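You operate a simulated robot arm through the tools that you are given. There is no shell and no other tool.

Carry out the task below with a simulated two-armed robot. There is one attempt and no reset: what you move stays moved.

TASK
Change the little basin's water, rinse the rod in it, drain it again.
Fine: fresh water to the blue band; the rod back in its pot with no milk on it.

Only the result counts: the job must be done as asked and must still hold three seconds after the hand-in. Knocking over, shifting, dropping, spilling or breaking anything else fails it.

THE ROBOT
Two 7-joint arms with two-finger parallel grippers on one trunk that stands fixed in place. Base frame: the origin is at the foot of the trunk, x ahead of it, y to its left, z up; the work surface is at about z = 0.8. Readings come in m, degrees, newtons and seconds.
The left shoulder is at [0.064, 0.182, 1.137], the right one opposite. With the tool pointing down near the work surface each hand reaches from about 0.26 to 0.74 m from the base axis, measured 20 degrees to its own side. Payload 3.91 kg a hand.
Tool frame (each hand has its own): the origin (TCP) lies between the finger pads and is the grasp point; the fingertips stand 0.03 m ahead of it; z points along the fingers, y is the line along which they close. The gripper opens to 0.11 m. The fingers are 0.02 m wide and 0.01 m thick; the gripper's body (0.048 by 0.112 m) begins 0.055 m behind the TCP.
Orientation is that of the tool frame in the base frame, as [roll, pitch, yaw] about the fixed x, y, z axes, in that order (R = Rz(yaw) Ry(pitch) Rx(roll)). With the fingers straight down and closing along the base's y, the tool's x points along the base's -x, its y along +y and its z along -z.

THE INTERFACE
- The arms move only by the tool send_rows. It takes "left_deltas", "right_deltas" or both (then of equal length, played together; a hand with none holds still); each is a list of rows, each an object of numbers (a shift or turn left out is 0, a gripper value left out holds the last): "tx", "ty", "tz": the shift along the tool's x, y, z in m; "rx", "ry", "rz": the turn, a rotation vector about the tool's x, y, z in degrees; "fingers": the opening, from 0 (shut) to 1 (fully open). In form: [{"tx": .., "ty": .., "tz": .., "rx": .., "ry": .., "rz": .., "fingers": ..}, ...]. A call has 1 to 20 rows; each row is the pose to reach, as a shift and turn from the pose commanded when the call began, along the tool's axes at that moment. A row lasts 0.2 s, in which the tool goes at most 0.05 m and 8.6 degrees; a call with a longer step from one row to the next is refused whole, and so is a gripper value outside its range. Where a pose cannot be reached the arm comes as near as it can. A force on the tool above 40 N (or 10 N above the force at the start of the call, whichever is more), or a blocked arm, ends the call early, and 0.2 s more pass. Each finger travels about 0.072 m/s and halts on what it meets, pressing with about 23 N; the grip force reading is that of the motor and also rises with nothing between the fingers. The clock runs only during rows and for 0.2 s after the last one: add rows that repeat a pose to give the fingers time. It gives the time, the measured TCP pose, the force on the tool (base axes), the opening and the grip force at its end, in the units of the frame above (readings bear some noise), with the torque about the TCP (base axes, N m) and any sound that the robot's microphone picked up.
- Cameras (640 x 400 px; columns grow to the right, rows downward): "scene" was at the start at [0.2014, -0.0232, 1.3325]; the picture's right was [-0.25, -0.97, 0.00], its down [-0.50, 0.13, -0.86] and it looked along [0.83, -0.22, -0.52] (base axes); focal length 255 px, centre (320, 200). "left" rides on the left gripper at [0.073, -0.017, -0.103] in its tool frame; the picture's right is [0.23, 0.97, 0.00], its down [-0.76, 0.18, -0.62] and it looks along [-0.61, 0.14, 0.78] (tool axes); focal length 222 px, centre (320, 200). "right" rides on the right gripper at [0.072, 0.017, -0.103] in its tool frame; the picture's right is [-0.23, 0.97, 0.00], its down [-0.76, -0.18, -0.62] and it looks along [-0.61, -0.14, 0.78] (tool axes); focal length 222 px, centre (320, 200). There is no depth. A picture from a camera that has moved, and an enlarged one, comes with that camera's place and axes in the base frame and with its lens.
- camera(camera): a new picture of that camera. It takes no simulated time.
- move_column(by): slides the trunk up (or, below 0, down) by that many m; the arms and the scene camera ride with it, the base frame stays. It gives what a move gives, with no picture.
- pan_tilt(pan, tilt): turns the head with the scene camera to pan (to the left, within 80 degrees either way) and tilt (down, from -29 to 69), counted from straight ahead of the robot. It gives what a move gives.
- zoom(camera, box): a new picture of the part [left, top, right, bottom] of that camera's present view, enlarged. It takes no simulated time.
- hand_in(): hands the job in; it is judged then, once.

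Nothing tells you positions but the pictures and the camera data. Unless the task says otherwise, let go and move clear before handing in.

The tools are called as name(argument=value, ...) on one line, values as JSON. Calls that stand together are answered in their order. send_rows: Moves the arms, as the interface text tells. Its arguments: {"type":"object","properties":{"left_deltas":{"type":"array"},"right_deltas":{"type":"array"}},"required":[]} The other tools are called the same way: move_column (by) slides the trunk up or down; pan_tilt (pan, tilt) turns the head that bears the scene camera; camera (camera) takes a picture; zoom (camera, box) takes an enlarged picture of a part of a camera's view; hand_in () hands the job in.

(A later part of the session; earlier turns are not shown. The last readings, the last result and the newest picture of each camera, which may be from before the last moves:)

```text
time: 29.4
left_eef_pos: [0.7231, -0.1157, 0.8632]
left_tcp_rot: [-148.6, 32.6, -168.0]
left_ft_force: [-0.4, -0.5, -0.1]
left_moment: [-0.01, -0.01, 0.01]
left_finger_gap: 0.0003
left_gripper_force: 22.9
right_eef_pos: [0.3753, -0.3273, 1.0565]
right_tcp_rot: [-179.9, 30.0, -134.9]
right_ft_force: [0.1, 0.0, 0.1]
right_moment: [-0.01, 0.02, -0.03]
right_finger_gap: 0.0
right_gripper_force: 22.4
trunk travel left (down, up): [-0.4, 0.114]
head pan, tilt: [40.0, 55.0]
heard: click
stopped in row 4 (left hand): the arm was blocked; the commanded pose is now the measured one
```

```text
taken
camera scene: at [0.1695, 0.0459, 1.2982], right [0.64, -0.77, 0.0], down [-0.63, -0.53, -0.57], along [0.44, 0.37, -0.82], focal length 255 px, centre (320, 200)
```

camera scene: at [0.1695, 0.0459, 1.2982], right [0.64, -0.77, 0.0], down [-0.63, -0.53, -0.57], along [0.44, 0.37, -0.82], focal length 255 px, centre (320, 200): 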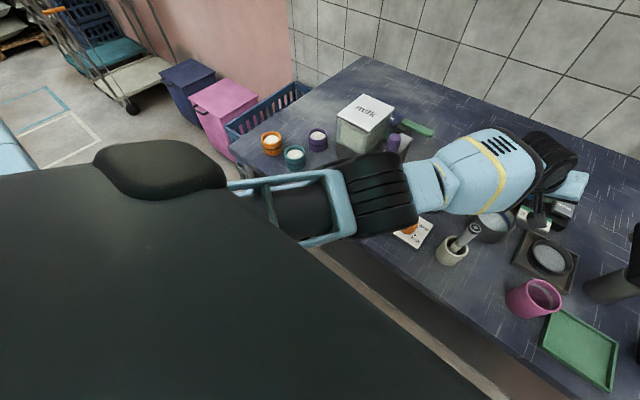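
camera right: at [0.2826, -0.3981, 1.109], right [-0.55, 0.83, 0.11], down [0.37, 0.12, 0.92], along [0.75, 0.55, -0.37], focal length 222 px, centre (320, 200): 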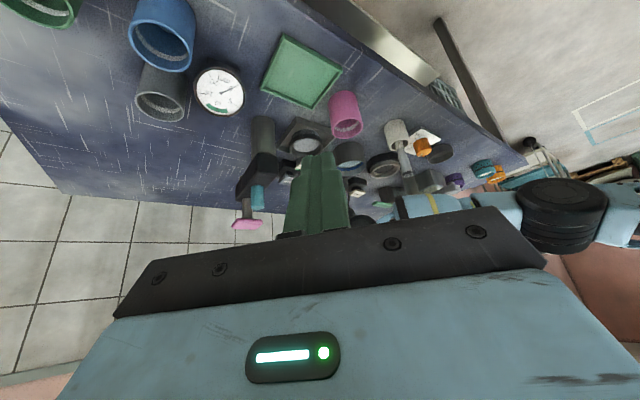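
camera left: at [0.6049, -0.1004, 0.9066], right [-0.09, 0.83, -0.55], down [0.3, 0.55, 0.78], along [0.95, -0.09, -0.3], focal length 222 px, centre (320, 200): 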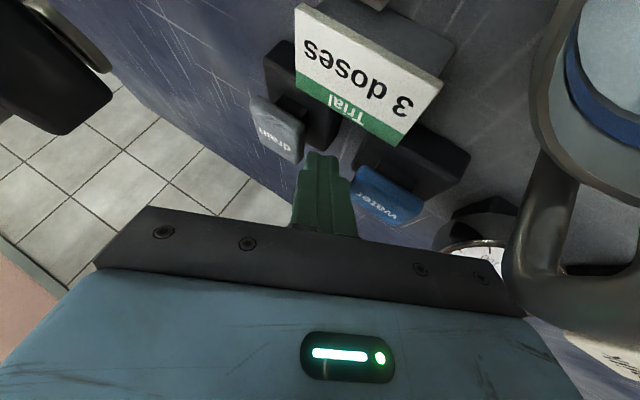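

I heard a click and the hand stopped at (0.723, -0.116, 0.863), close to the basin's spout. I'll check at once whether a button was pressed and whether anything is flowing.

zoom(camera="scene", box=[440, 150, 620, 290])

zoom(camera="left", box=[220, 60, 560, 280])

zoom(camera="right", box=[200, 90, 480, 260])

```text
2.86 times, centred on (530, 220) of scene
camera zoom: at [0.1695, 0.0459, 1.2982], right [0.64, -0.77, 0.0], down [-0.63, -0.53, -0.57], along [0.44, 0.37, -0.82], focal length 728 px, centre (-280, 143)
```

zoom: 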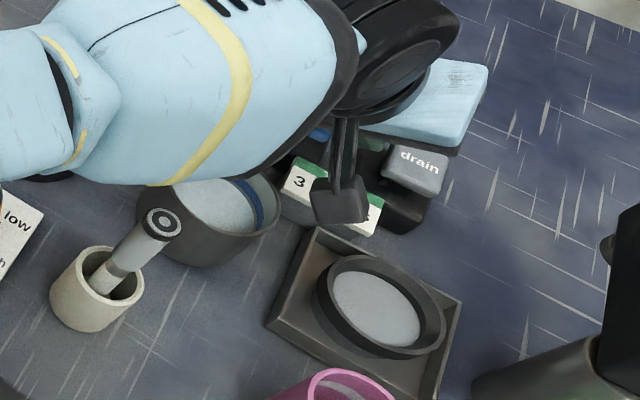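

```text
1.82 times, centred on (390, 170) of left
camera zoom: at [0.6049, -0.1004, 0.9066], right [-0.09, 0.83, -0.55], down [0.3, 0.55, 0.78], along [0.95, -0.09, -0.3], focal length 404 px, centre (193, 254)
```

zoom: 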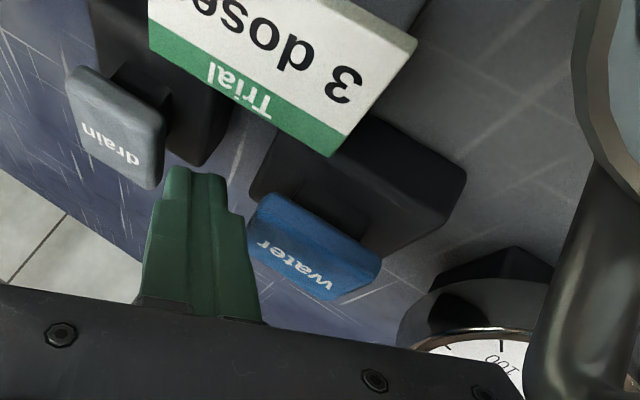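

```text
2.29 times, centred on (340, 175) of right
camera zoom: at [0.2825, -0.3978, 1.1093], right [-0.55, 0.83, 0.11], down [0.37, 0.12, 0.92], along [0.75, 0.55, -0.37], focal length 508 px, centre (274, 257)
```

zoom: 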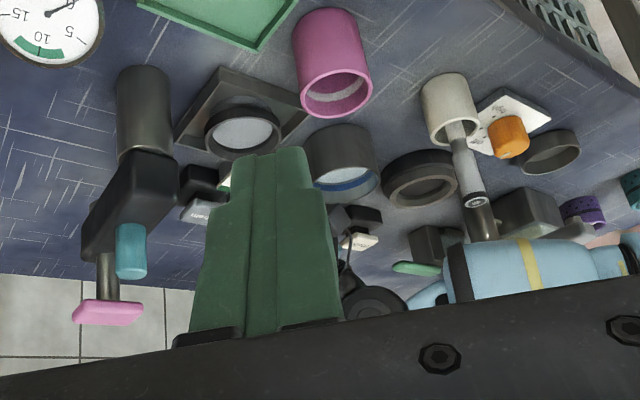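

The fingers lie between the two caps and the hand's edge is close to the spout, so I'm lifting straight up to get clear before anything else.

send_rows(left_deltas=[{"tx": -0.0135, "ty": -0.011, "tz": -0.018}, {"tx": -0.027, "ty": -0.022, "tz": -0.036}, {"tx": -0.0485, "ty": -0.0395, "tz": -0.0647}])

camera(camera="left")

pan_tilt(pan=-10, tilt=45)

camera(camera="scene")

```text
time: 30.2
left_eef_pos: [0.7218, -0.1213, 0.9539]
left_tcp_rot: [-148.6, 32.5, -168.4]
left_ft_force: [-0.8, 0.1, -0.2]
left_moment: [-0.01, 0.03, 0.0]
left_finger_gap: 0.0001
left_gripper_force: 22.3
right_eef_pos: [0.3742, -0.3271, 1.0566]
right_tcp_rot: [-179.9, 30.0, -135.0]
right_ft_force: [0.2, 0.8, -0.4]
right_moment: [-0.01, 0.01, -0.06]
right_finger_gap: 0.0001
right_gripper_force: 22.7
trunk travel left (down, up): [-0.4, 0.114]
head pan, tilt: [40.0, 55.0]
```

```text
taken
camera left: at [0.6027, -0.1042, 0.9969], right [-0.09, 0.83, -0.55], down [0.3, 0.55, 0.78], along [0.95, -0.1, -0.3], focal length 222 px, centre (320, 200)
```

left: 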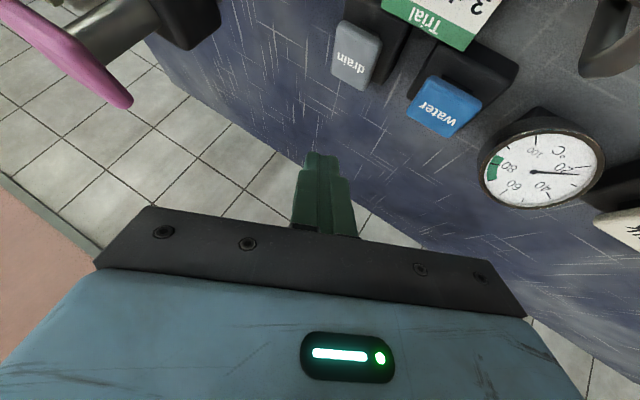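

```text
time: 31.4
left_eef_pos: [0.7215, -0.1211, 0.954]
left_tcp_rot: [-148.6, 32.6, -168.3]
left_ft_force: [0.2, -0.5, -0.3]
left_moment: [-0.02, 0.04, 0.0]
left_finger_gap: 0.0
left_gripper_force: 22.5
right_eef_pos: [0.3751, -0.328, 1.056]
right_tcp_rot: [179.9, 29.9, -135.1]
right_ft_force: [-0.5, 0.4, -0.1]
right_moment: [0.0, 0.0, 0.04]
right_finger_gap: 0.0
right_gripper_force: 22.4
trunk travel left (down, up): [-0.4, 0.114]
head pan, tilt: [-10.0, 45.0]
```

```text
taken
camera scene: at [0.1943, -0.0146, 1.3116], right [-0.17, -0.98, 0.0], down [-0.7, 0.12, -0.71], along [0.7, -0.12, -0.71], focal length 255 px, centre (320, 200)
```

scene: 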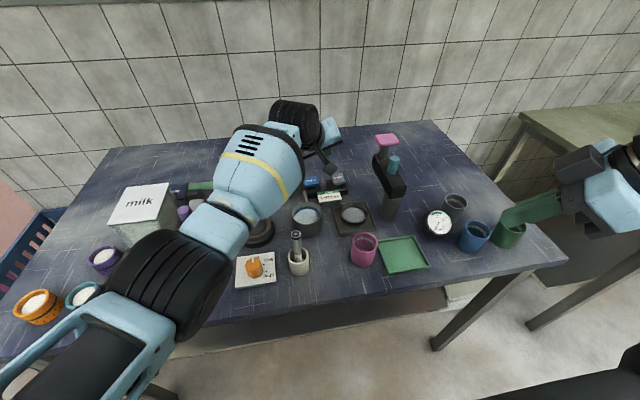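

zoom(camera="scene", box=[270, 190, 370, 280])

zoom(camera="left", box=[300, 0, 500, 140])

```text
4.44 times, centred on (320, 235) of scene
camera zoom: at [0.1943, -0.0146, 1.3116], right [-0.17, -0.98, 0.0], down [-0.7, 0.12, -0.71], along [0.7, -0.12, -0.71], focal length 1133 px, centre (320, 44)
```

zoom: 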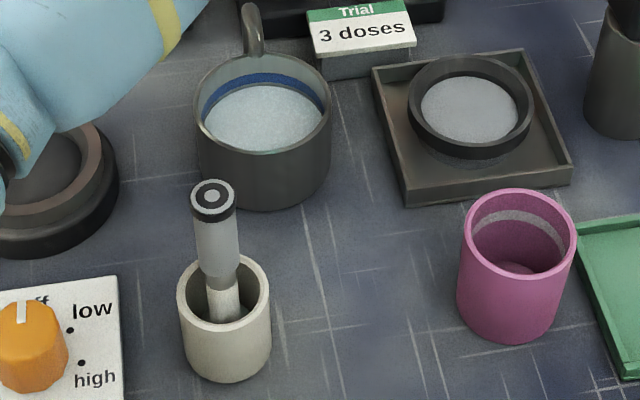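

```text
2.86 times, centred on (400, 70) of left
camera zoom: at [0.6031, -0.1045, 0.9966], right [-0.09, 0.83, -0.55], down [0.3, 0.55, 0.78], along [0.95, -0.1, -0.3], focal length 635 px, centre (91, 571)
```

zoom: 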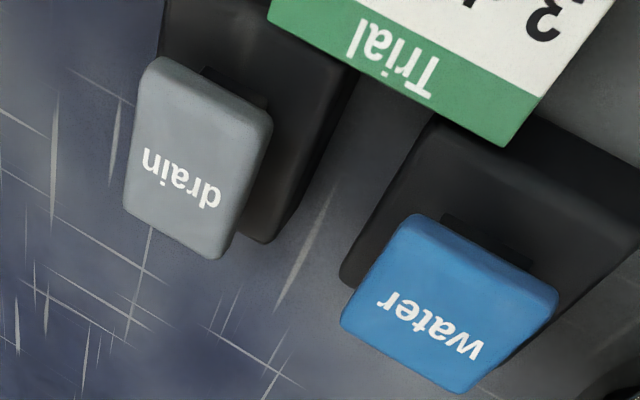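

The water level looks unchanged and both caps stand up again, so nothing is running. I'll re-test the right arm from a different posture: extend it on its own side first, then sweep inward.

send_rows(right_deltas=[{"tx": -0.0158, "ty": -0.0263, "tz": 0.0009, "rx": 1.68, "ry": 4.06, "rz": 6.28}, {"tx": -0.0317, "ty": -0.0525, "tz": 0.0018, "rx": 3.36, "ry": 8.12, "rz": 12.56}, {"tx": -0.0475, "ty": -0.0788, "tz": 0.0027, "rx": 5.04, "ry": 12.18, "rz": 18.84}, {"tx": -0.0633, "ty": -0.105, "tz": 0.0035, "rx": 6.73, "ry": 16.24, "rz": 25.11}, {"tx": -0.0791, "ty": -0.1313, "tz": 0.0044, "rx": 8.41, "ry": 20.3, "rz": 31.39}, {"tx": -0.095, "ty": -0.1575, "tz": 0.0053, "rx": 10.09, "ry": 24.36, "rz": 37.67}, {"tx": -0.1108, "ty": -0.1838, "tz": 0.0062, "rx": 11.77, "ry": 28.42, "rz": 43.95}, {"tx": -0.1108, "ty": -0.1838, "tz": 0.0062, "rx": 11.77, "ry": 28.42, "rz": 43.95}])

```text
time: 33.2
left_eef_pos: [0.721, -0.1208, 0.9534]
left_tcp_rot: [-148.6, 32.7, -168.3]
left_ft_force: [-0.6, -0.4, -0.2]
left_moment: [-0.01, 0.03, -0.02]
left_finger_gap: 0.0
left_gripper_force: 22.6
right_eef_pos: [0.5758, -0.3881, 1.1056]
right_tcp_rot: [179.9, 0.1, 180.0]
right_ft_force: [-0.1, 0.1, -0.9]
right_moment: [0.0, 0.02, -0.01]
right_finger_gap: 0.0
right_gripper_force: 22.8
trunk travel left (down, up): [-0.4, 0.114]
head pan, tilt: [-10.0, 45.0]
```

The right hand is at (0.576, -0.388, 1.106). I'll extend it further forward and then sweep inward a little, well above the dispenser.

send_rows(right_deltas=[{"tx": -0.04}, {"tx": -0.08}, {"tx": -0.11}, {"tx": -0.11, "ty": 0.03}, {"tx": -0.11, "ty": 0.06}, {"tx": -0.11, "ty": 0.09}, {"tx": -0.11, "ty": 0.09}])

pan_tilt(pan=-45, tilt=35)

camera(camera="scene")

```text
time: 34.8
left_eef_pos: [0.7222, -0.1216, 0.9529]
left_tcp_rot: [-148.6, 32.6, -168.3]
left_ft_force: [-0.1, 0.6, 0.0]
left_moment: [-0.02, -0.05, -0.01]
left_finger_gap: 0.0
left_gripper_force: 23.0
right_eef_pos: [0.6416, -0.3489, 1.089]
right_tcp_rot: [180.0, 0.0, 180.0]
right_ft_force: [-0.2, -1.2, 0.1]
right_moment: [0.01, 0.02, 0.02]
right_finger_gap: 0.0
right_gripper_force: 23.1
right hand out of reach, approached as far as the arm can: row 2, 3, 4, 5, 6, 7
trunk travel left (down, up): [-0.4, 0.114]
head pan, tilt: [-10.0, 45.0]
```

```text
time: 35.8
left_eef_pos: [0.7208, -0.1197, 0.9527]
left_tcp_rot: [-148.6, 32.7, -168.3]
left_ft_force: [0.2, 0.4, 0.0]
left_moment: [-0.02, -0.01, 0.02]
left_finger_gap: 0.0001
left_gripper_force: 23.2
right_eef_pos: [0.6401, -0.3501, 1.09]
right_tcp_rot: [-180.0, -0.1, -180.0]
right_ft_force: [-1.2, -0.3, 0.5]
right_moment: [0.04, 0.0, 0.0]
right_finger_gap: 0.0
right_gripper_force: 22.7
trunk travel left (down, up): [-0.4, 0.114]
head pan, tilt: [-45.0, 35.0]
```

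```text
taken
camera scene: at [0.1766, -0.0627, 1.3264], right [-0.71, -0.71, 0.0], down [-0.41, 0.41, -0.82], along [0.58, -0.58, -0.57], focal length 255 px, centre (320, 200)
```

scene: 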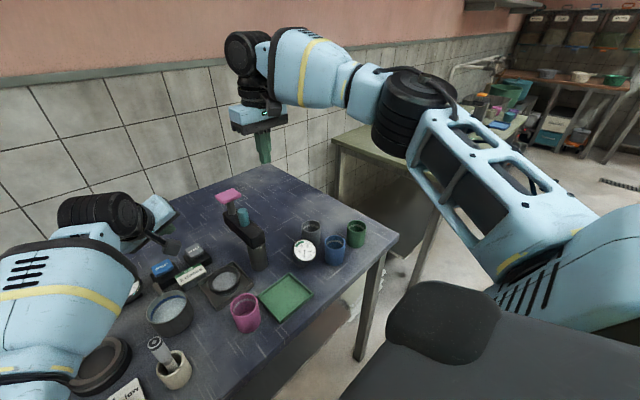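

The right shoulder's pan really stops at about 41° outward, so the left arm must do the pressing, with its elbow further out from the chest. I'll bring both hands back up, then lower the trunk so the left arm works more level.

send_rows(left_deltas=[{"tx": 0.0023, "ty": 0.0074, "tz": -0.0418, "rx": -2.7, "ry": 3.475, "rz": 0.25}, {"tx": 0.0046, "ty": 0.0147, "tz": -0.0837, "rx": -5.4, "ry": 6.95, "rz": 0.49}, {"tx": 0.007, "ty": 0.0221, "tz": -0.1255, "rx": -8.1, "ry": 10.43, "rz": 0.74}, {"tx": 0.0093, "ty": 0.0295, "tz": -0.1674, "rx": -10.8, "ry": 13.9, "rz": 0.99}, {"tx": 0.0116, "ty": 0.0369, "tz": -0.2092, "rx": -13.5, "ry": 17.38, "rz": 1.24}, {"tx": 0.0139, "ty": 0.0442, "tz": -0.251, "rx": -16.2, "ry": 20.85, "rz": 1.48}, {"tx": 0.0162, "ty": 0.0516, "tz": -0.2929, "rx": -18.9, "ry": 24.33, "rz": 1.73}, {"tx": 0.0186, "ty": 0.059, "tz": -0.3347, "rx": -21.6, "ry": 27.8, "rz": 1.98}, {"tx": 0.0209, "ty": 0.0663, "tz": -0.3766, "rx": -24.3, "ry": 31.28, "rz": 2.22}, {"tx": 0.0232, "ty": 0.0737, "tz": -0.4184, "rx": -27.0, "ry": 34.75, "rz": 2.47}], right_deltas=[{"tx": 0.02, "ty": -0.006, "tz": -0.013}, {"tx": 0.04, "ty": -0.012, "tz": -0.026}, {"tx": 0.06, "ty": -0.018, "tz": -0.04}, {"tx": 0.08, "ty": -0.024, "tz": -0.053}, {"tx": 0.1, "ty": -0.03, "tz": -0.066}, {"tx": 0.12, "ty": -0.036, "tz": -0.08}, {"tx": 0.14, "ty": -0.042, "tz": -0.093}, {"tx": 0.16, "ty": -0.048, "tz": -0.106}, {"tx": 0.18, "ty": -0.054, "tz": -0.12}, {"tx": 0.2, "ty": -0.06, "tz": -0.12}])

move_column(by=-0.12)

pan_tilt(pan=30, tilt=40)

camera(camera="scene")

```text
time: 38.0
left_eef_pos: [0.475, 0.1158, 1.2107]
left_tcp_rot: [-180.0, 0.0, 179.7]
left_ft_force: [-0.2, 0.0, 0.1]
left_moment: [-0.02, -0.03, -0.01]
left_finger_gap: 0.0001
left_gripper_force: 22.9
right_eef_pos: [0.4441, -0.4062, 1.2069]
right_tcp_rot: [179.9, 0.0, 179.9]
right_ft_force: [0.0, -0.2, -0.4]
right_moment: [-0.01, -0.03, -0.02]
right_finger_gap: 0.0
right_gripper_force: 23.3
trunk travel left (down, up): [-0.4, 0.114]
head pan, tilt: [-45.0, 35.0]
```

```text
time: 39.5
left_eef_pos: [0.4766, 0.118, 1.0897]
left_tcp_rot: [-179.9, 0.0, 179.5]
left_ft_force: [-0.8, -0.2, -0.6]
left_moment: [0.01, 0.03, 0.01]
left_finger_gap: 0.0
left_gripper_force: 23.6
right_eef_pos: [0.4434, -0.4082, 1.087]
right_tcp_rot: [-179.9, 0.1, 180.0]
right_ft_force: [-0.3, 0.1, 0.3]
right_moment: [0.0, -0.03, 0.0]
right_finger_gap: 0.0
right_gripper_force: 22.9
trunk travel left (down, up): [-0.28, 0.234]
head pan, tilt: [-45.0, 35.0]
```

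```text
time: 40.9
left_eef_pos: [0.478, 0.1174, 1.089]
left_tcp_rot: [-179.9, -0.1, 179.6]
left_ft_force: [-0.4, -0.4, -0.1]
left_moment: [0.0, 0.01, 0.01]
left_finger_gap: 0.0
left_gripper_force: 22.7
right_eef_pos: [0.4454, -0.4076, 1.0875]
right_tcp_rot: [-180.0, 0.1, -180.0]
right_ft_force: [-0.3, 0.3, -0.6]
right_moment: [-0.01, 0.01, -0.03]
right_finger_gap: 0.0
right_gripper_force: 22.8
trunk travel left (down, up): [-0.28, 0.234]
head pan, tilt: [30.0, 40.0]
```

```text
taken
camera scene: at [0.2243, 0.0419, 1.1942], right [0.5, -0.87, 0.0], down [-0.56, -0.32, -0.77], along [0.66, 0.38, -0.64], focal length 255 px, centre (320, 200)
```

scene: 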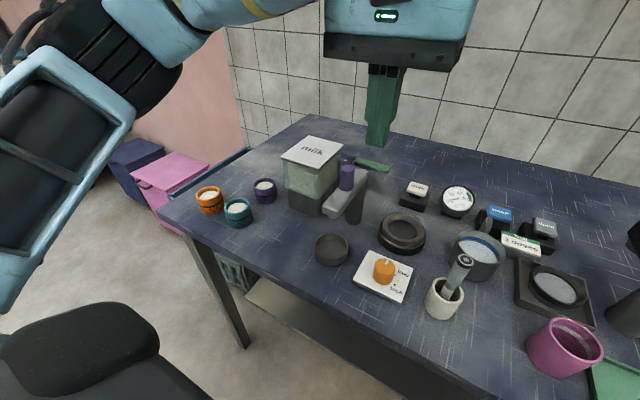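

With the trunk 12 cm lower I have a clear view of the bench and rod. I'll extend the left hand again, tilting it 45° toward the drain cap, but staying high for now.

send_rows(left_deltas=[{"tx": -0.0279, "ty": -0.0272, "tz": 0.0113, "rx": 3.2, "ry": -4.6}, {"tx": -0.0558, "ty": -0.0544, "tz": 0.0225, "rx": 6.45, "ry": -9.2}, {"tx": -0.0836, "ty": -0.0816, "tz": 0.0338, "rx": 9.7, "ry": -13.8}, {"tx": -0.1115, "ty": -0.1088, "tz": 0.045, "rx": 12.9, "ry": -18.4}, {"tx": -0.1394, "ty": -0.1359, "tz": 0.0563, "rx": 16.1, "ry": -23.0}, {"tx": -0.1673, "ty": -0.1631, "tz": 0.0675, "rx": 19.35, "ry": -27.6}, {"tx": -0.1951, "ty": -0.1903, "tz": 0.0788, "rx": 22.6, "ry": -32.2}, {"tx": -0.223, "ty": -0.2175, "tz": 0.09, "rx": 25.8, "ry": -36.8}, {"tx": -0.223, "ty": -0.2175, "tz": 0.09, "rx": 25.8, "ry": -36.8}])

camera(camera="scene")

camera(camera="left")

```text
time: 42.9
left_eef_pos: [0.6995, -0.1023, 0.9991]
left_tcp_rot: [-150.2, 35.4, -170.5]
left_ft_force: [-0.9, 0.0, 0.5]
left_moment: [-0.01, 0.0, -0.01]
left_finger_gap: 0.0003
left_gripper_force: 23.7
right_eef_pos: [0.4438, -0.4071, 1.0866]
right_tcp_rot: [-179.9, 0.0, -179.9]
right_ft_force: [0.3, -0.8, -0.7]
right_moment: [-0.01, 0.01, -0.01]
right_finger_gap: 0.0001
right_gripper_force: 22.9
trunk travel left (down, up): [-0.28, 0.234]
head pan, tilt: [30.0, 40.0]
```

```text
taken
camera scene: at [0.224, 0.0422, 1.1942], right [0.5, -0.87, 0.0], down [-0.56, -0.32, -0.77], along [0.66, 0.38, -0.64], focal length 255 px, centre (320, 200)
```

scene: 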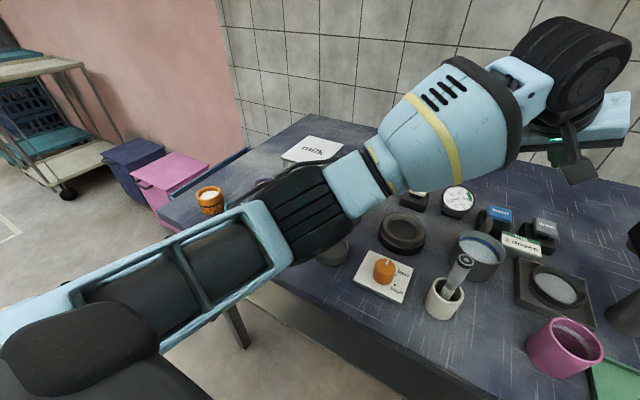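

```text
taken
camera left: at [0.5801, -0.0847, 1.039], right [-0.04, 0.85, -0.53], down [0.28, 0.52, 0.81], along [0.96, -0.11, -0.26], focal length 222 px, centre (320, 200)
```

left: 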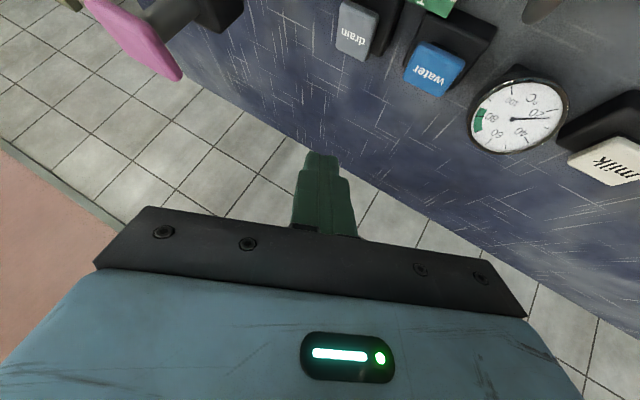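

The left arm now reaches cleanly to (0.70, -0.10, 1.00) with its elbow out. I'll roll the hand about its own axis so the camera ends on top and the gripper rail is level, giving clearance from the spout.

send_rows(left_deltas=[{"rz": -8.06}, {"rz": -16.1}, {"rz": -24.2}, {"rz": -32.2}, {"rz": -40.3}, {"rz": -48.3}, {"rz": -56.4}, {"rz": -64.4}, {"rz": -72.5}, {"rz": -80.6}, {"rz": -88.6}, {"rz": -96.7}, {"rz": -104.7}, {"rz": -112.8}, {"rz": -120.8}, {"rz": -128.9}, {"rz": -137}, {"rz": -145}])

camera(camera="scene")

camera(camera="left")

```text
time: 46.9
left_eef_pos: [0.728, -0.0416, 0.9777]
left_tcp_rot: [-179.3, -43.6, -33.7]
left_ft_force: [0.8, -0.2, 0.9]
left_moment: [-0.01, -0.02, 0.0]
left_finger_gap: 0.0
left_gripper_force: 23.1
left hand out of reach, approached as far as the arm can: row 18
right_eef_pos: [0.443, -0.4077, 1.0871]
right_tcp_rot: [-180.0, -0.1, 179.9]
right_ft_force: [0.5, 0.2, 0.1]
right_moment: [0.0, 0.01, 0.0]
right_finger_gap: 0.0
right_gripper_force: 23.4
trunk travel left (down, up): [-0.28, 0.234]
head pan, tilt: [30.0, 40.0]
stopped in row 18 (left hand): the arm was blocked; the commanded pose is now the measured one
```

```text
taken
camera scene: at [0.2241, 0.042, 1.1942], right [0.5, -0.87, 0.0], down [-0.56, -0.32, -0.77], along [0.66, 0.38, -0.64], focal length 255 px, centre (320, 200)
```

scene: 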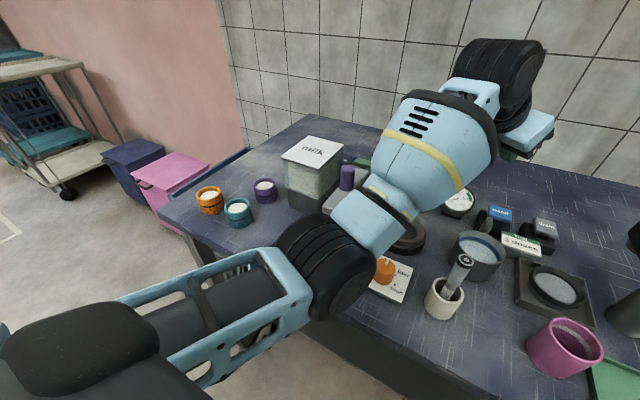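

```text
taken
camera left: at [0.7221, -0.0184, 1.1039], right [-0.4, -0.91, 0.15], down [-0.92, 0.39, -0.07], along [0.01, -0.17, -0.99], focal length 222 px, centre (320, 200)
```

left: 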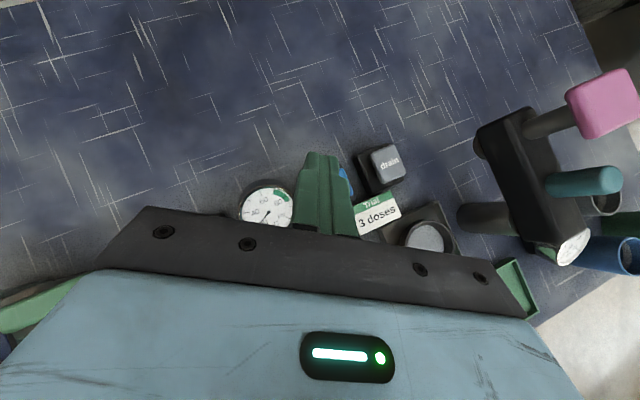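

The roll dragged the elbow inward and the arm met the chest again. Rolling the opposite way should push the elbow outward, so I'll back off slightly and roll positively a full turn in stages.

send_rows(left_deltas=[{"tx": 0.0023, "ty": 0.013, "tz": -0.0194, "rz": 8.4}, {"tx": 0.0045, "ty": 0.026, "tz": -0.0389, "rz": 16.8}, {"tx": 0.0068, "ty": 0.039, "tz": -0.0583, "rz": 25.2}, {"tx": 0.009, "ty": 0.0518, "tz": -0.0777, "rz": 33.6}, {"tx": 0.009, "ty": 0.0518, "tz": -0.0777, "rz": 42}, {"tx": 0.009, "ty": 0.0518, "tz": -0.0777, "rz": 50.4}, {"tx": 0.009, "ty": 0.0518, "tz": -0.0777, "rz": 58.8}, {"tx": 0.009, "ty": 0.0518, "tz": -0.0777, "rz": 67.2}, {"tx": 0.009, "ty": 0.0518, "tz": -0.0777, "rz": 75.6}, {"tx": 0.009, "ty": 0.0518, "tz": -0.0777, "rz": 84}, {"tx": 0.009, "ty": 0.0518, "tz": -0.0777, "rz": 92.4}, {"tx": 0.009, "ty": 0.0518, "tz": -0.0777, "rz": 100.8}, {"tx": 0.009, "ty": 0.0518, "tz": -0.0777, "rz": 109.2}, {"tx": 0.009, "ty": 0.0518, "tz": -0.0777, "rz": 117.6}, {"tx": 0.009, "ty": 0.0518, "tz": -0.0777, "rz": 126}, {"tx": 0.009, "ty": 0.0518, "tz": -0.0777, "rz": 134.4}, {"tx": 0.009, "ty": 0.0518, "tz": -0.0777, "rz": 142.8}, {"tx": 0.009, "ty": 0.0518, "tz": -0.0777, "rz": 151.2}, {"tx": 0.009, "ty": 0.0518, "tz": -0.0777, "rz": 159.6}, {"tx": 0.009, "ty": 0.0518, "tz": -0.0777, "rz": 168}])

camera(camera="scene")

```text
time: 51.1
left_eef_pos: [0.659, -0.0635, 1.0407]
left_tcp_rot: [-169.5, 42.6, 162.2]
left_ft_force: [0.4, -0.8, -0.6]
left_moment: [-0.02, 0.01, -0.03]
left_finger_gap: 0.0
left_gripper_force: 23.2
right_eef_pos: [0.444, -0.4082, 1.0864]
right_tcp_rot: [179.9, -0.1, -179.9]
right_ft_force: [0.6, 0.9, 0.0]
right_moment: [0.01, -0.01, -0.01]
right_finger_gap: 0.0002
right_gripper_force: 23.0
trunk travel left (down, up): [-0.28, 0.234]
head pan, tilt: [30.0, 40.0]
```

```text
taken
camera scene: at [0.2242, 0.042, 1.1942], right [0.5, -0.87, 0.0], down [-0.56, -0.32, -0.77], along [0.66, 0.38, -0.64], focal length 255 px, centre (320, 200)
```

scene: 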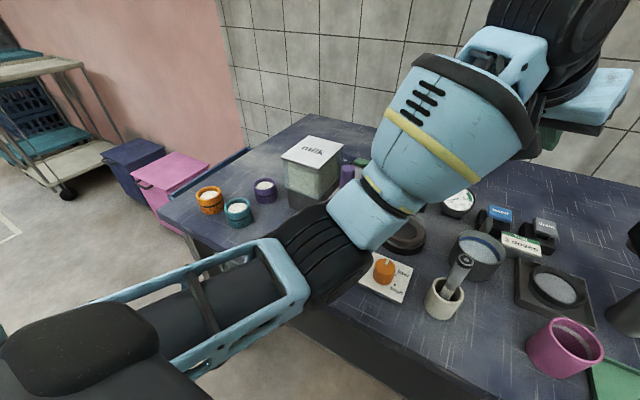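

The roll went through smoothly with the hand at (0.659, -0.064, 1.041). I'll continue the roll and watch the elbow.

send_rows(left_deltas=[{"rz": 8.4}, {"rz": 16.8}, {"rz": 25.2}, {"rz": 33.6}, {"rz": 42}, {"rz": 50.4}, {"rz": 58.8}, {"rz": 67.2}, {"rz": 75.6}, {"rz": 84}, {"rz": 92.4}, {"rz": 100.8}, {"rz": 109.2}, {"rz": 117.6}, {"rz": 126}, {"rz": 134.4}, {"rz": 142.8}, {"rz": 151.2}, {"rz": 159.6}, {"rz": 168}])

camera(camera="scene")

```text
time: 55.3
left_eef_pos: [0.6596, -0.0639, 1.0407]
left_tcp_rot: [159.4, -39.5, -2.5]
left_ft_force: [0.2, 0.5, 0.4]
left_moment: [0.02, 0.0, 0.0]
left_finger_gap: 0.0
left_gripper_force: 23.0
right_eef_pos: [0.4431, -0.4093, 1.0876]
right_tcp_rot: [-179.9, 0.0, -179.9]
right_ft_force: [0.9, -0.3, 0.9]
right_moment: [0.02, 0.0, -0.02]
right_finger_gap: 0.0
right_gripper_force: 22.5
trunk travel left (down, up): [-0.28, 0.234]
head pan, tilt: [30.0, 40.0]
```

```text
taken
camera scene: at [0.2242, 0.042, 1.1942], right [0.5, -0.87, 0.0], down [-0.56, -0.32, -0.77], along [0.66, 0.38, -0.64], focal length 255 px, centre (320, 200)
```

scene: 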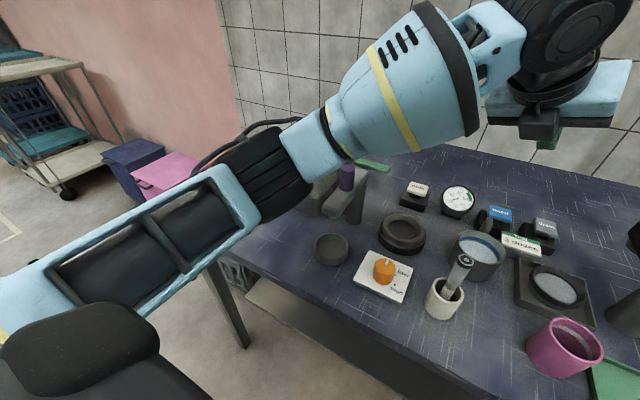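

The elbow has swung well outward and up. I'll finish the last 25° of roll and bring the fingertip to about 3 cm above the drain cap.

send_rows(left_deltas=[{"rx": -0.5, "ry": 0.3, "rz": 8.2}, {"rx": -1.0, "ry": 0.6, "rz": 16.4}, {"rx": -1.6, "ry": 0.95, "rz": 24.5}, {"tx": -0.0095, "ty": 0.0047, "tz": 0.0335, "rx": -1.6, "ry": 0.95, "rz": 24.5}, {"tx": -0.019, "ty": 0.0093, "tz": 0.0669, "rx": -1.6, "ry": 0.95, "rz": 24.5}, {"tx": -0.0285, "ty": 0.014, "tz": 0.1004, "rx": -1.6, "ry": 0.95, "rz": 24.5}, {"tx": -0.038, "ty": 0.0186, "tz": 0.1338, "rx": -1.6, "ry": 0.95, "rz": 24.5}, {"tx": -0.0475, "ty": 0.0233, "tz": 0.1673, "rx": -1.6, "ry": 0.95, "rz": 24.5}, {"tx": -0.0475, "ty": 0.0233, "tz": 0.1673, "rx": -1.6, "ry": 0.95, "rz": 24.5}])

camera(camera="scene")

camera(camera="left")

```text
time: 57.3
left_eef_pos: [0.713, -0.1447, 0.895]
left_tcp_rot: [179.8, -44.9, -34.6]
left_ft_force: [0.2, 0.7, 0.9]
left_moment: [-0.02, -0.02, 0.01]
left_finger_gap: 0.0001
left_gripper_force: 22.7
right_eef_pos: [0.4437, -0.4094, 1.0874]
right_tcp_rot: [-180.0, 0.0, -179.8]
right_ft_force: [-0.5, 0.8, 0.5]
right_moment: [0.04, -0.02, -0.01]
right_finger_gap: 0.0
right_gripper_force: 22.9
trunk travel left (down, up): [-0.28, 0.234]
head pan, tilt: [30.0, 40.0]
```

```text
taken
camera scene: at [0.224, 0.0422, 1.1942], right [0.5, -0.87, 0.0], down [-0.56, -0.32, -0.77], along [0.66, 0.38, -0.64], focal length 255 px, centre (320, 200)
```

scene: 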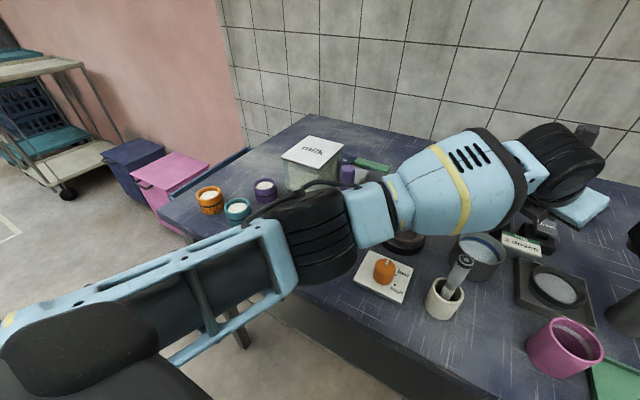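

```text
taken
camera left: at [0.7054, -0.1176, 1.0205], right [-0.42, -0.89, 0.16], down [-0.91, 0.41, -0.1], along [0.02, -0.19, -0.98], focal length 222 px, centre (320, 200)
```

left: 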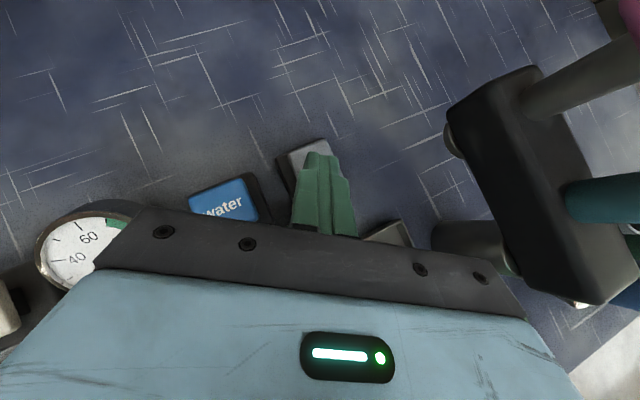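

The fingertip is now right over the drain cap at about (0.730, -0.157, 0.874). I'll record the water level, then press straight down gently and listen.

zoom(camera="scene", box=[430, 210, 560, 300])

send_rows(left_deltas=[{"tx": -0.0106, "tz": 0.0106}, {"tx": -0.0212, "tz": 0.0212}, {"tx": -0.0248, "tz": 0.0248}, {"tx": -0.0283, "tz": 0.0283}, {"tx": -0.0283, "tz": 0.0283}])

zoom(camera="scene", box=[430, 210, 560, 300])

camera(camera="left")

```text
4.44 times, centred on (495, 255) of scene
camera zoom: at [0.224, 0.0422, 1.1942], right [0.5, -0.87, 0.0], down [-0.56, -0.32, -0.77], along [0.66, 0.38, -0.64], focal length 1133 px, centre (-458, -44)
```

zoom: 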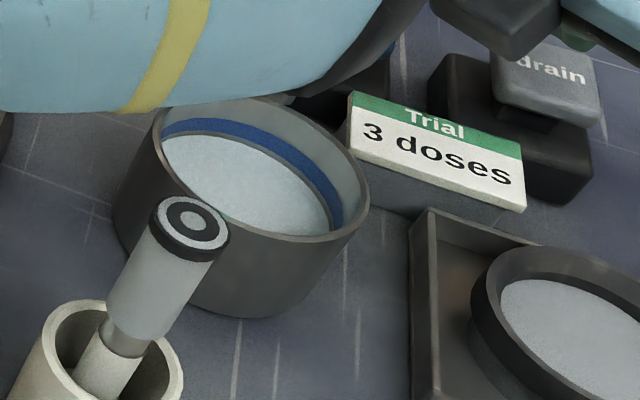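

```text
time: 58.5
left_eef_pos: [0.7138, -0.1452, 0.8627]
left_tcp_rot: [-179.9, -45.6, -34.9]
left_ft_force: [9.1, 3.6, 29.8]
left_moment: [-0.16, -0.62, 0.18]
left_finger_gap: 0.0
left_gripper_force: 23.2
right_eef_pos: [0.4428, -0.4076, 1.0894]
right_tcp_rot: [179.9, 0.1, -180.0]
right_ft_force: [-0.5, 0.2, 0.1]
right_moment: [0.03, -0.02, 0.0]
right_finger_gap: 0.0001
right_gripper_force: 22.9
trunk travel left (down, up): [-0.28, 0.234]
head pan, tilt: [30.0, 40.0]
heard: click
```

```text
4.44 times, centred on (495, 255) of scene
camera zoom: at [0.2223, 0.0429, 1.1947], right [0.5, -0.87, 0.0], down [-0.56, -0.32, -0.77], along [0.66, 0.38, -0.64], focal length 1133 px, centre (-458, -44)
```

zoom: 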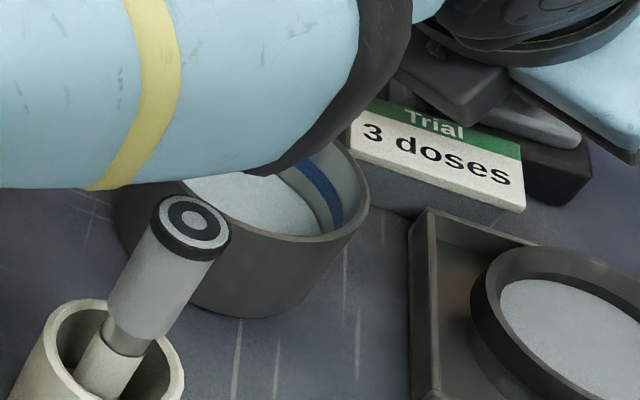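

```text
taken
camera left: at [0.7042, -0.1182, 0.9875], right [-0.43, -0.89, 0.16], down [-0.9, 0.41, -0.11], along [0.03, -0.19, -0.98], focal length 222 px, centre (320, 200)
```

left: 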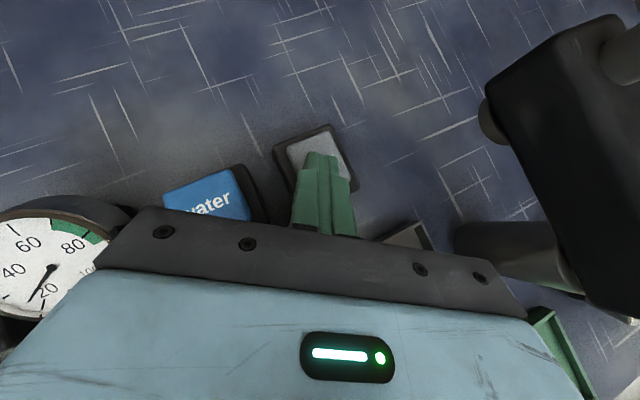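

A click came with about 30 N on the drain cap. I'll hold it for a second and check whether the water level is falling.

send_rows(left_deltas=[{}, {}, {}, {}, {}])

zoom(camera="scene", box=[430, 210, 560, 300])

```text
time: 59.7
left_eef_pos: [0.7131, -0.1437, 0.8621]
left_tcp_rot: [-180.0, -45.6, -34.8]
left_ft_force: [8.8, 2.9, 31.0]
left_moment: [-0.13, -0.63, 0.11]
left_finger_gap: 0.0003
left_gripper_force: 23.1
right_eef_pos: [0.4422, -0.4084, 1.0887]
right_tcp_rot: [-179.9, 0.1, -179.9]
right_ft_force: [-0.6, 0.4, 0.5]
right_moment: [0.02, -0.07, 0.0]
right_finger_gap: 0.0
right_gripper_force: 22.6
trunk travel left (down, up): [-0.28, 0.234]
head pan, tilt: [30.0, 40.0]
```

```text
4.44 times, centred on (495, 255) of scene
camera zoom: at [0.2222, 0.0429, 1.1946], right [0.5, -0.87, 0.0], down [-0.56, -0.32, -0.77], along [0.66, 0.38, -0.64], focal length 1133 px, centre (-458, -44)
```

zoom: 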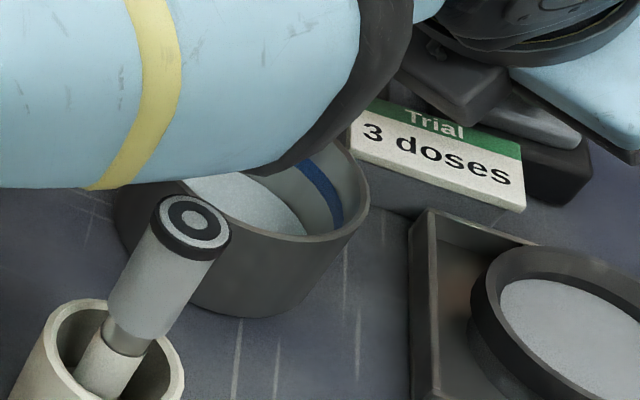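

The level is visibly dropping. I'll keep holding until the basin is empty.

send_rows(left_deltas=[{}, {}, {}, {}, {}, {}, {}, {}, {}, {}])

zoom(camera="scene", box=[430, 210, 560, 300])

```text
time: 61.9
left_eef_pos: [0.712, -0.1453, 0.8622]
left_tcp_rot: [180.0, -45.6, -34.8]
left_ft_force: [8.2, 2.5, 31.3]
left_moment: [-0.2, -0.62, 0.08]
left_finger_gap: 0.0001
left_gripper_force: 23.1
right_eef_pos: [0.4415, -0.4079, 1.0878]
right_tcp_rot: [179.9, 0.1, -179.9]
right_ft_force: [0.9, -0.3, 0.0]
right_moment: [-0.04, 0.01, 0.01]
right_finger_gap: 0.0002
right_gripper_force: 23.4
trunk travel left (down, up): [-0.28, 0.234]
head pan, tilt: [30.0, 40.0]
```

```text
4.44 times, centred on (495, 255) of scene
camera zoom: at [0.2221, 0.0429, 1.1946], right [0.5, -0.87, 0.0], down [-0.56, -0.32, -0.77], along [0.66, 0.38, -0.64], focal length 1133 px, centre (-458, -44)
```

zoom: 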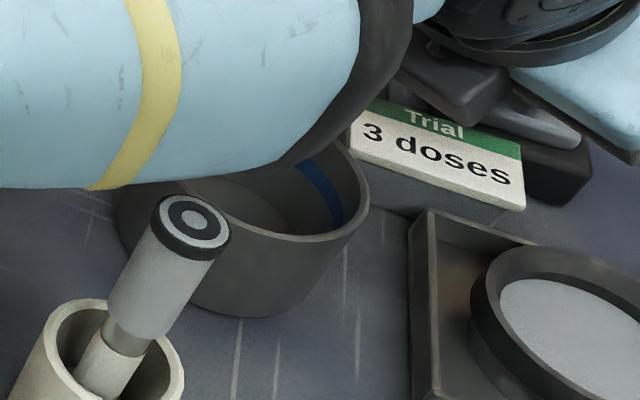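

The basin looks empty now. I'll hold one more second, lift off, and check the inside of the basin.

send_rows(left_deltas=[{}, {}, {}, {}, {}, {"tx": 0.023, "tz": -0.023}, {"tx": 0.046, "tz": -0.046}, {"tx": 0.046, "tz": -0.046}])

pan_tilt(pan=-5, tilt=40)

camera(camera="scene")

camera(camera="left")

```text
time: 63.7
left_eef_pos: [0.7119, -0.1462, 0.9176]
left_tcp_rot: [179.8, -44.8, -34.6]
left_ft_force: [0.0, -0.4, 0.2]
left_moment: [-0.01, 0.01, -0.02]
left_finger_gap: 0.0
left_gripper_force: 23.3
right_eef_pos: [0.4431, -0.4091, 1.0875]
right_tcp_rot: [-180.0, -0.1, 180.0]
right_ft_force: [-0.8, -0.7, 0.4]
right_moment: [-0.05, 0.01, -0.01]
right_finger_gap: 0.0
right_gripper_force: 22.7
trunk travel left (down, up): [-0.28, 0.234]
head pan, tilt: [30.0, 40.0]
```

```text
time: 64.8
left_eef_pos: [0.7116, -0.1453, 0.9205]
left_tcp_rot: [179.9, -44.9, -34.6]
left_ft_force: [0.8, 0.4, 0.2]
left_moment: [-0.02, -0.01, -0.02]
left_finger_gap: 0.0
left_gripper_force: 23.3
right_eef_pos: [0.4434, -0.4087, 1.087]
right_tcp_rot: [-179.9, 0.0, -179.9]
right_ft_force: [-0.5, 0.5, -0.5]
right_moment: [0.02, 0.02, 0.0]
right_finger_gap: 0.0002
right_gripper_force: 22.9
trunk travel left (down, up): [-0.28, 0.234]
head pan, tilt: [-5.0, 40.0]
```

```text
taken
camera scene: at [0.2353, -0.0078, 1.1942], right [-0.09, -1.0, 0.0], down [-0.64, 0.06, -0.77], along [0.76, -0.07, -0.64], focal length 255 px, centre (320, 200)
```

scene: 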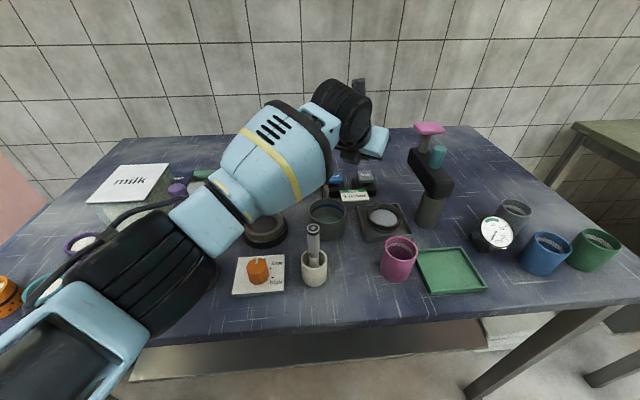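

```text
taken
camera left: at [0.7051, -0.1193, 1.0456], right [-0.42, -0.89, 0.16], down [-0.91, 0.41, -0.1], along [0.02, -0.19, -0.98], focal length 222 px, centre (320, 200)
```

left: 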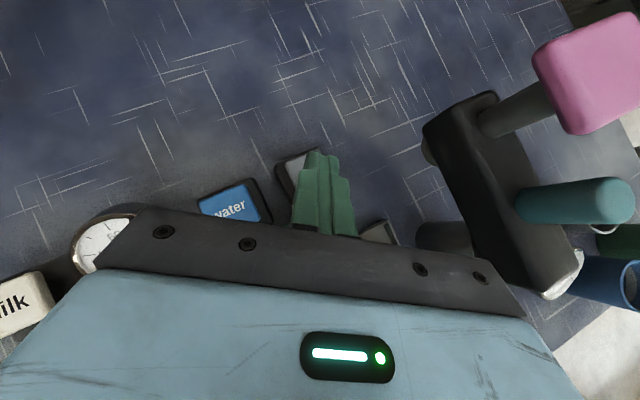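

zoom(camera="scene", box=[290, 170, 410, 250])

zoom(camera="scene", box=[280, 210, 350, 300])

```text
5.00 times, centred on (350, 210) of scene
camera zoom: at [0.2353, -0.0078, 1.1942], right [-0.09, -1.0, 0.0], down [-0.64, 0.06, -0.77], along [0.76, -0.07, -0.64], focal length 1275 px, centre (170, 150)
```

zoom: 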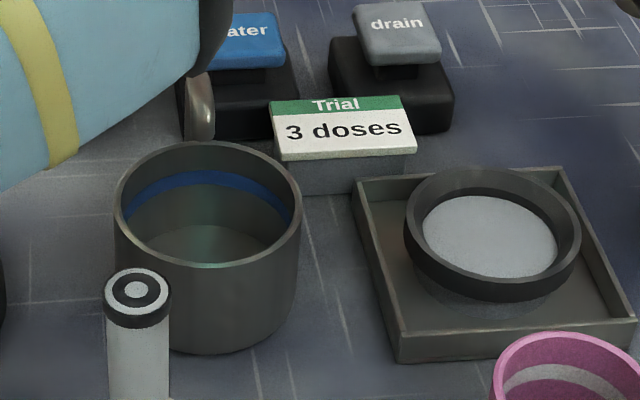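

```text
4.44 times, centred on (315, 255) of scene
camera zoom: at [0.2353, -0.0078, 1.1942], right [-0.09, -1.0, 0.0], down [-0.64, 0.06, -0.77], along [0.76, -0.07, -0.64], focal length 1133 px, centre (342, -44)
```

zoom: 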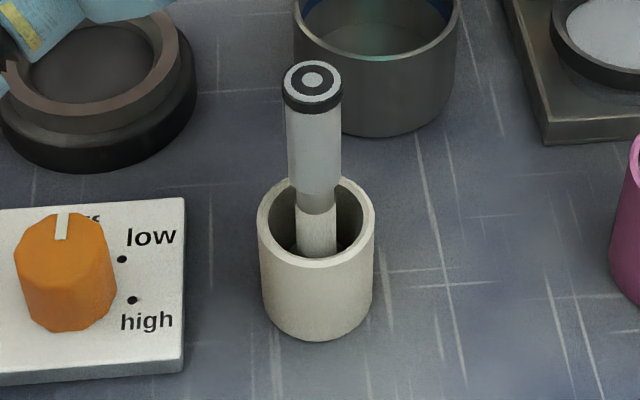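

The basin is fully drained, with its floor visible. Now I'll shift the hand over the water cap with a steeper, straighter tilt to stay clear of the spout and gauge.

send_rows(left_deltas=[{"tx": -0.0048, "ty": -0.0108, "tz": -0.0048, "rx": 3.6, "ry": -3.3, "rz": -4.84}, {"tx": -0.0097, "ty": -0.0216, "tz": -0.0097, "rx": 7.2, "ry": -6.6, "rz": -9.7}, {"tx": -0.0145, "ty": -0.0324, "tz": -0.0145, "rx": 10.7, "ry": -10.0, "rz": -14.5}, {"tx": -0.0194, "ty": -0.0432, "tz": -0.0194, "rx": 14.3, "ry": -13.3, "rz": -19.4}, {"tx": -0.0242, "ty": -0.054, "tz": -0.0242, "rx": 17.9, "ry": -16.6, "rz": -24.2}, {"tx": -0.0373, "ty": -0.054, "tz": -0.0111, "rx": 17.9, "ry": -16.6, "rz": -24.2}, {"tx": -0.0373, "ty": -0.054, "tz": -0.0111, "rx": 17.9, "ry": -16.6, "rz": -24.2}])

camera(camera="scene")

camera(camera="left")

```text
time: 66.0
left_eef_pos: [0.7274, -0.043, 0.8719]
left_tcp_rot: [179.2, -24.4, -1.5]
left_ft_force: [-7.2, -18.3, 6.4]
left_moment: [-0.5, 0.2, -0.08]
left_finger_gap: 0.0
left_gripper_force: 22.9
right_eef_pos: [0.4425, -0.41, 1.0862]
right_tcp_rot: [179.9, -0.1, 180.0]
right_ft_force: [0.2, -0.9, -0.3]
right_moment: [-0.02, -0.02, -0.01]
right_finger_gap: 0.0002
right_gripper_force: 23.2
trunk travel left (down, up): [-0.28, 0.234]
head pan, tilt: [-5.0, 40.0]
stopped in row 6 (left hand): the force on the tool passed its limit at 42 N (the readings are from after the stop); the commanded pose is now the measured one
```

```text
taken
camera scene: at [0.234, -0.0098, 1.1945], right [-0.09, -1.0, 0.0], down [-0.64, 0.06, -0.77], along [0.76, -0.07, -0.64], focal length 255 px, centre (320, 200)
```

scene: 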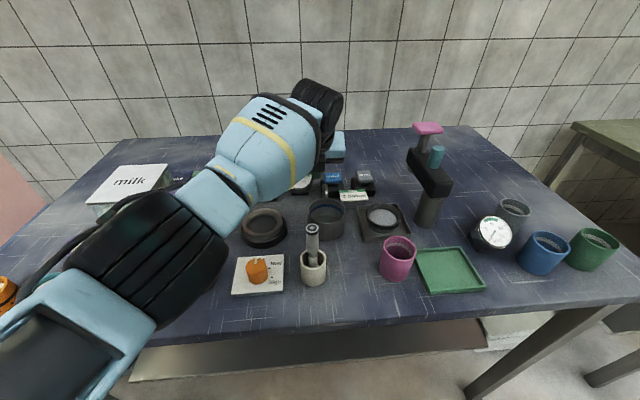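

```text
taken
camera left: at [0.7523, -0.0256, 0.9971], right [0.18, -0.98, 0.11], down [-0.96, -0.14, 0.25], along [-0.23, -0.15, -0.96], focal length 222 px, centre (320, 200)
```

left: 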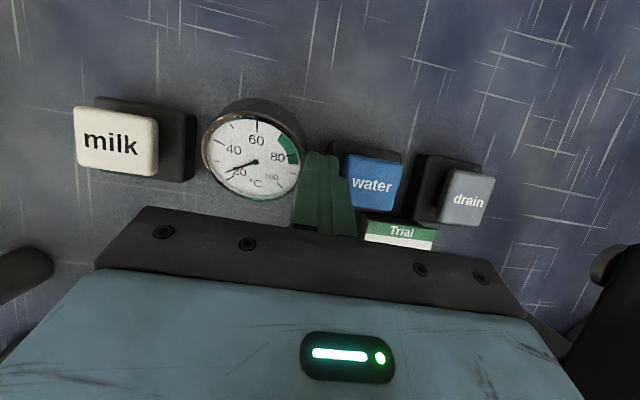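

The hand drifted left and down and touched beside the gauge, stopping at 42 N. I'll lift straight up at once and then check that the gauge and buttons are unmoved.

send_rows(left_deltas=[{"tx": 0.0083, "tz": -0.0182}, {"tx": 0.0165, "tz": -0.0364}, {"tx": 0.033, "tz": -0.0728}, {"tx": 0.0413, "tz": -0.091}])

camera(camera="left")

zoom(camera="scene", box=[270, 150, 400, 250])

```text
time: 66.4
left_eef_pos: [0.7296, -0.0438, 0.8725]
left_tcp_rot: [178.3, -23.7, -1.3]
left_ft_force: [0.6, -26.4, -6.7]
left_moment: [-0.75, 0.02, -0.16]
left_finger_gap: 0.0
left_gripper_force: 22.9
right_eef_pos: [0.4444, -0.4094, 1.0856]
right_tcp_rot: [179.9, -0.1, -180.0]
right_ft_force: [-0.1, -0.3, -0.2]
right_moment: [0.01, 0.01, 0.01]
right_finger_gap: 0.0003
right_gripper_force: 22.8
trunk travel left (down, up): [-0.28, 0.234]
head pan, tilt: [-5.0, 40.0]
stopped in row 1 (left hand): the force on the tool passed its limit at 46 N (the readings are from after the stop); the commanded pose is now the measured one
```

```text
taken
camera left: at [0.7546, -0.0236, 0.9967], right [0.18, -0.98, 0.12], down [-0.95, -0.14, 0.27], along [-0.25, -0.16, -0.96], focal length 222 px, centre (320, 200)
```

left: 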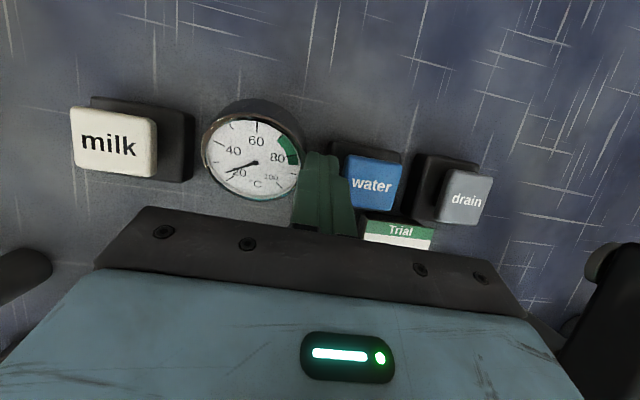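

```text
4.00 times, centred on (335, 200) of scene
camera zoom: at [0.2362, -0.009, 1.1938], right [-0.09, -1.0, 0.0], down [-0.64, 0.06, -0.77], along [0.76, -0.07, -0.64], focal length 1020 px, centre (260, 200)
```

zoom: 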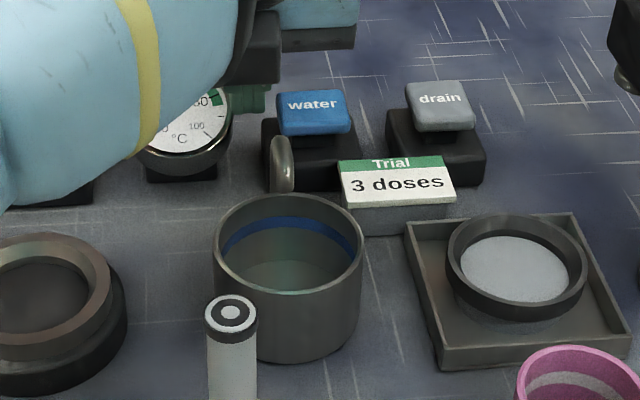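

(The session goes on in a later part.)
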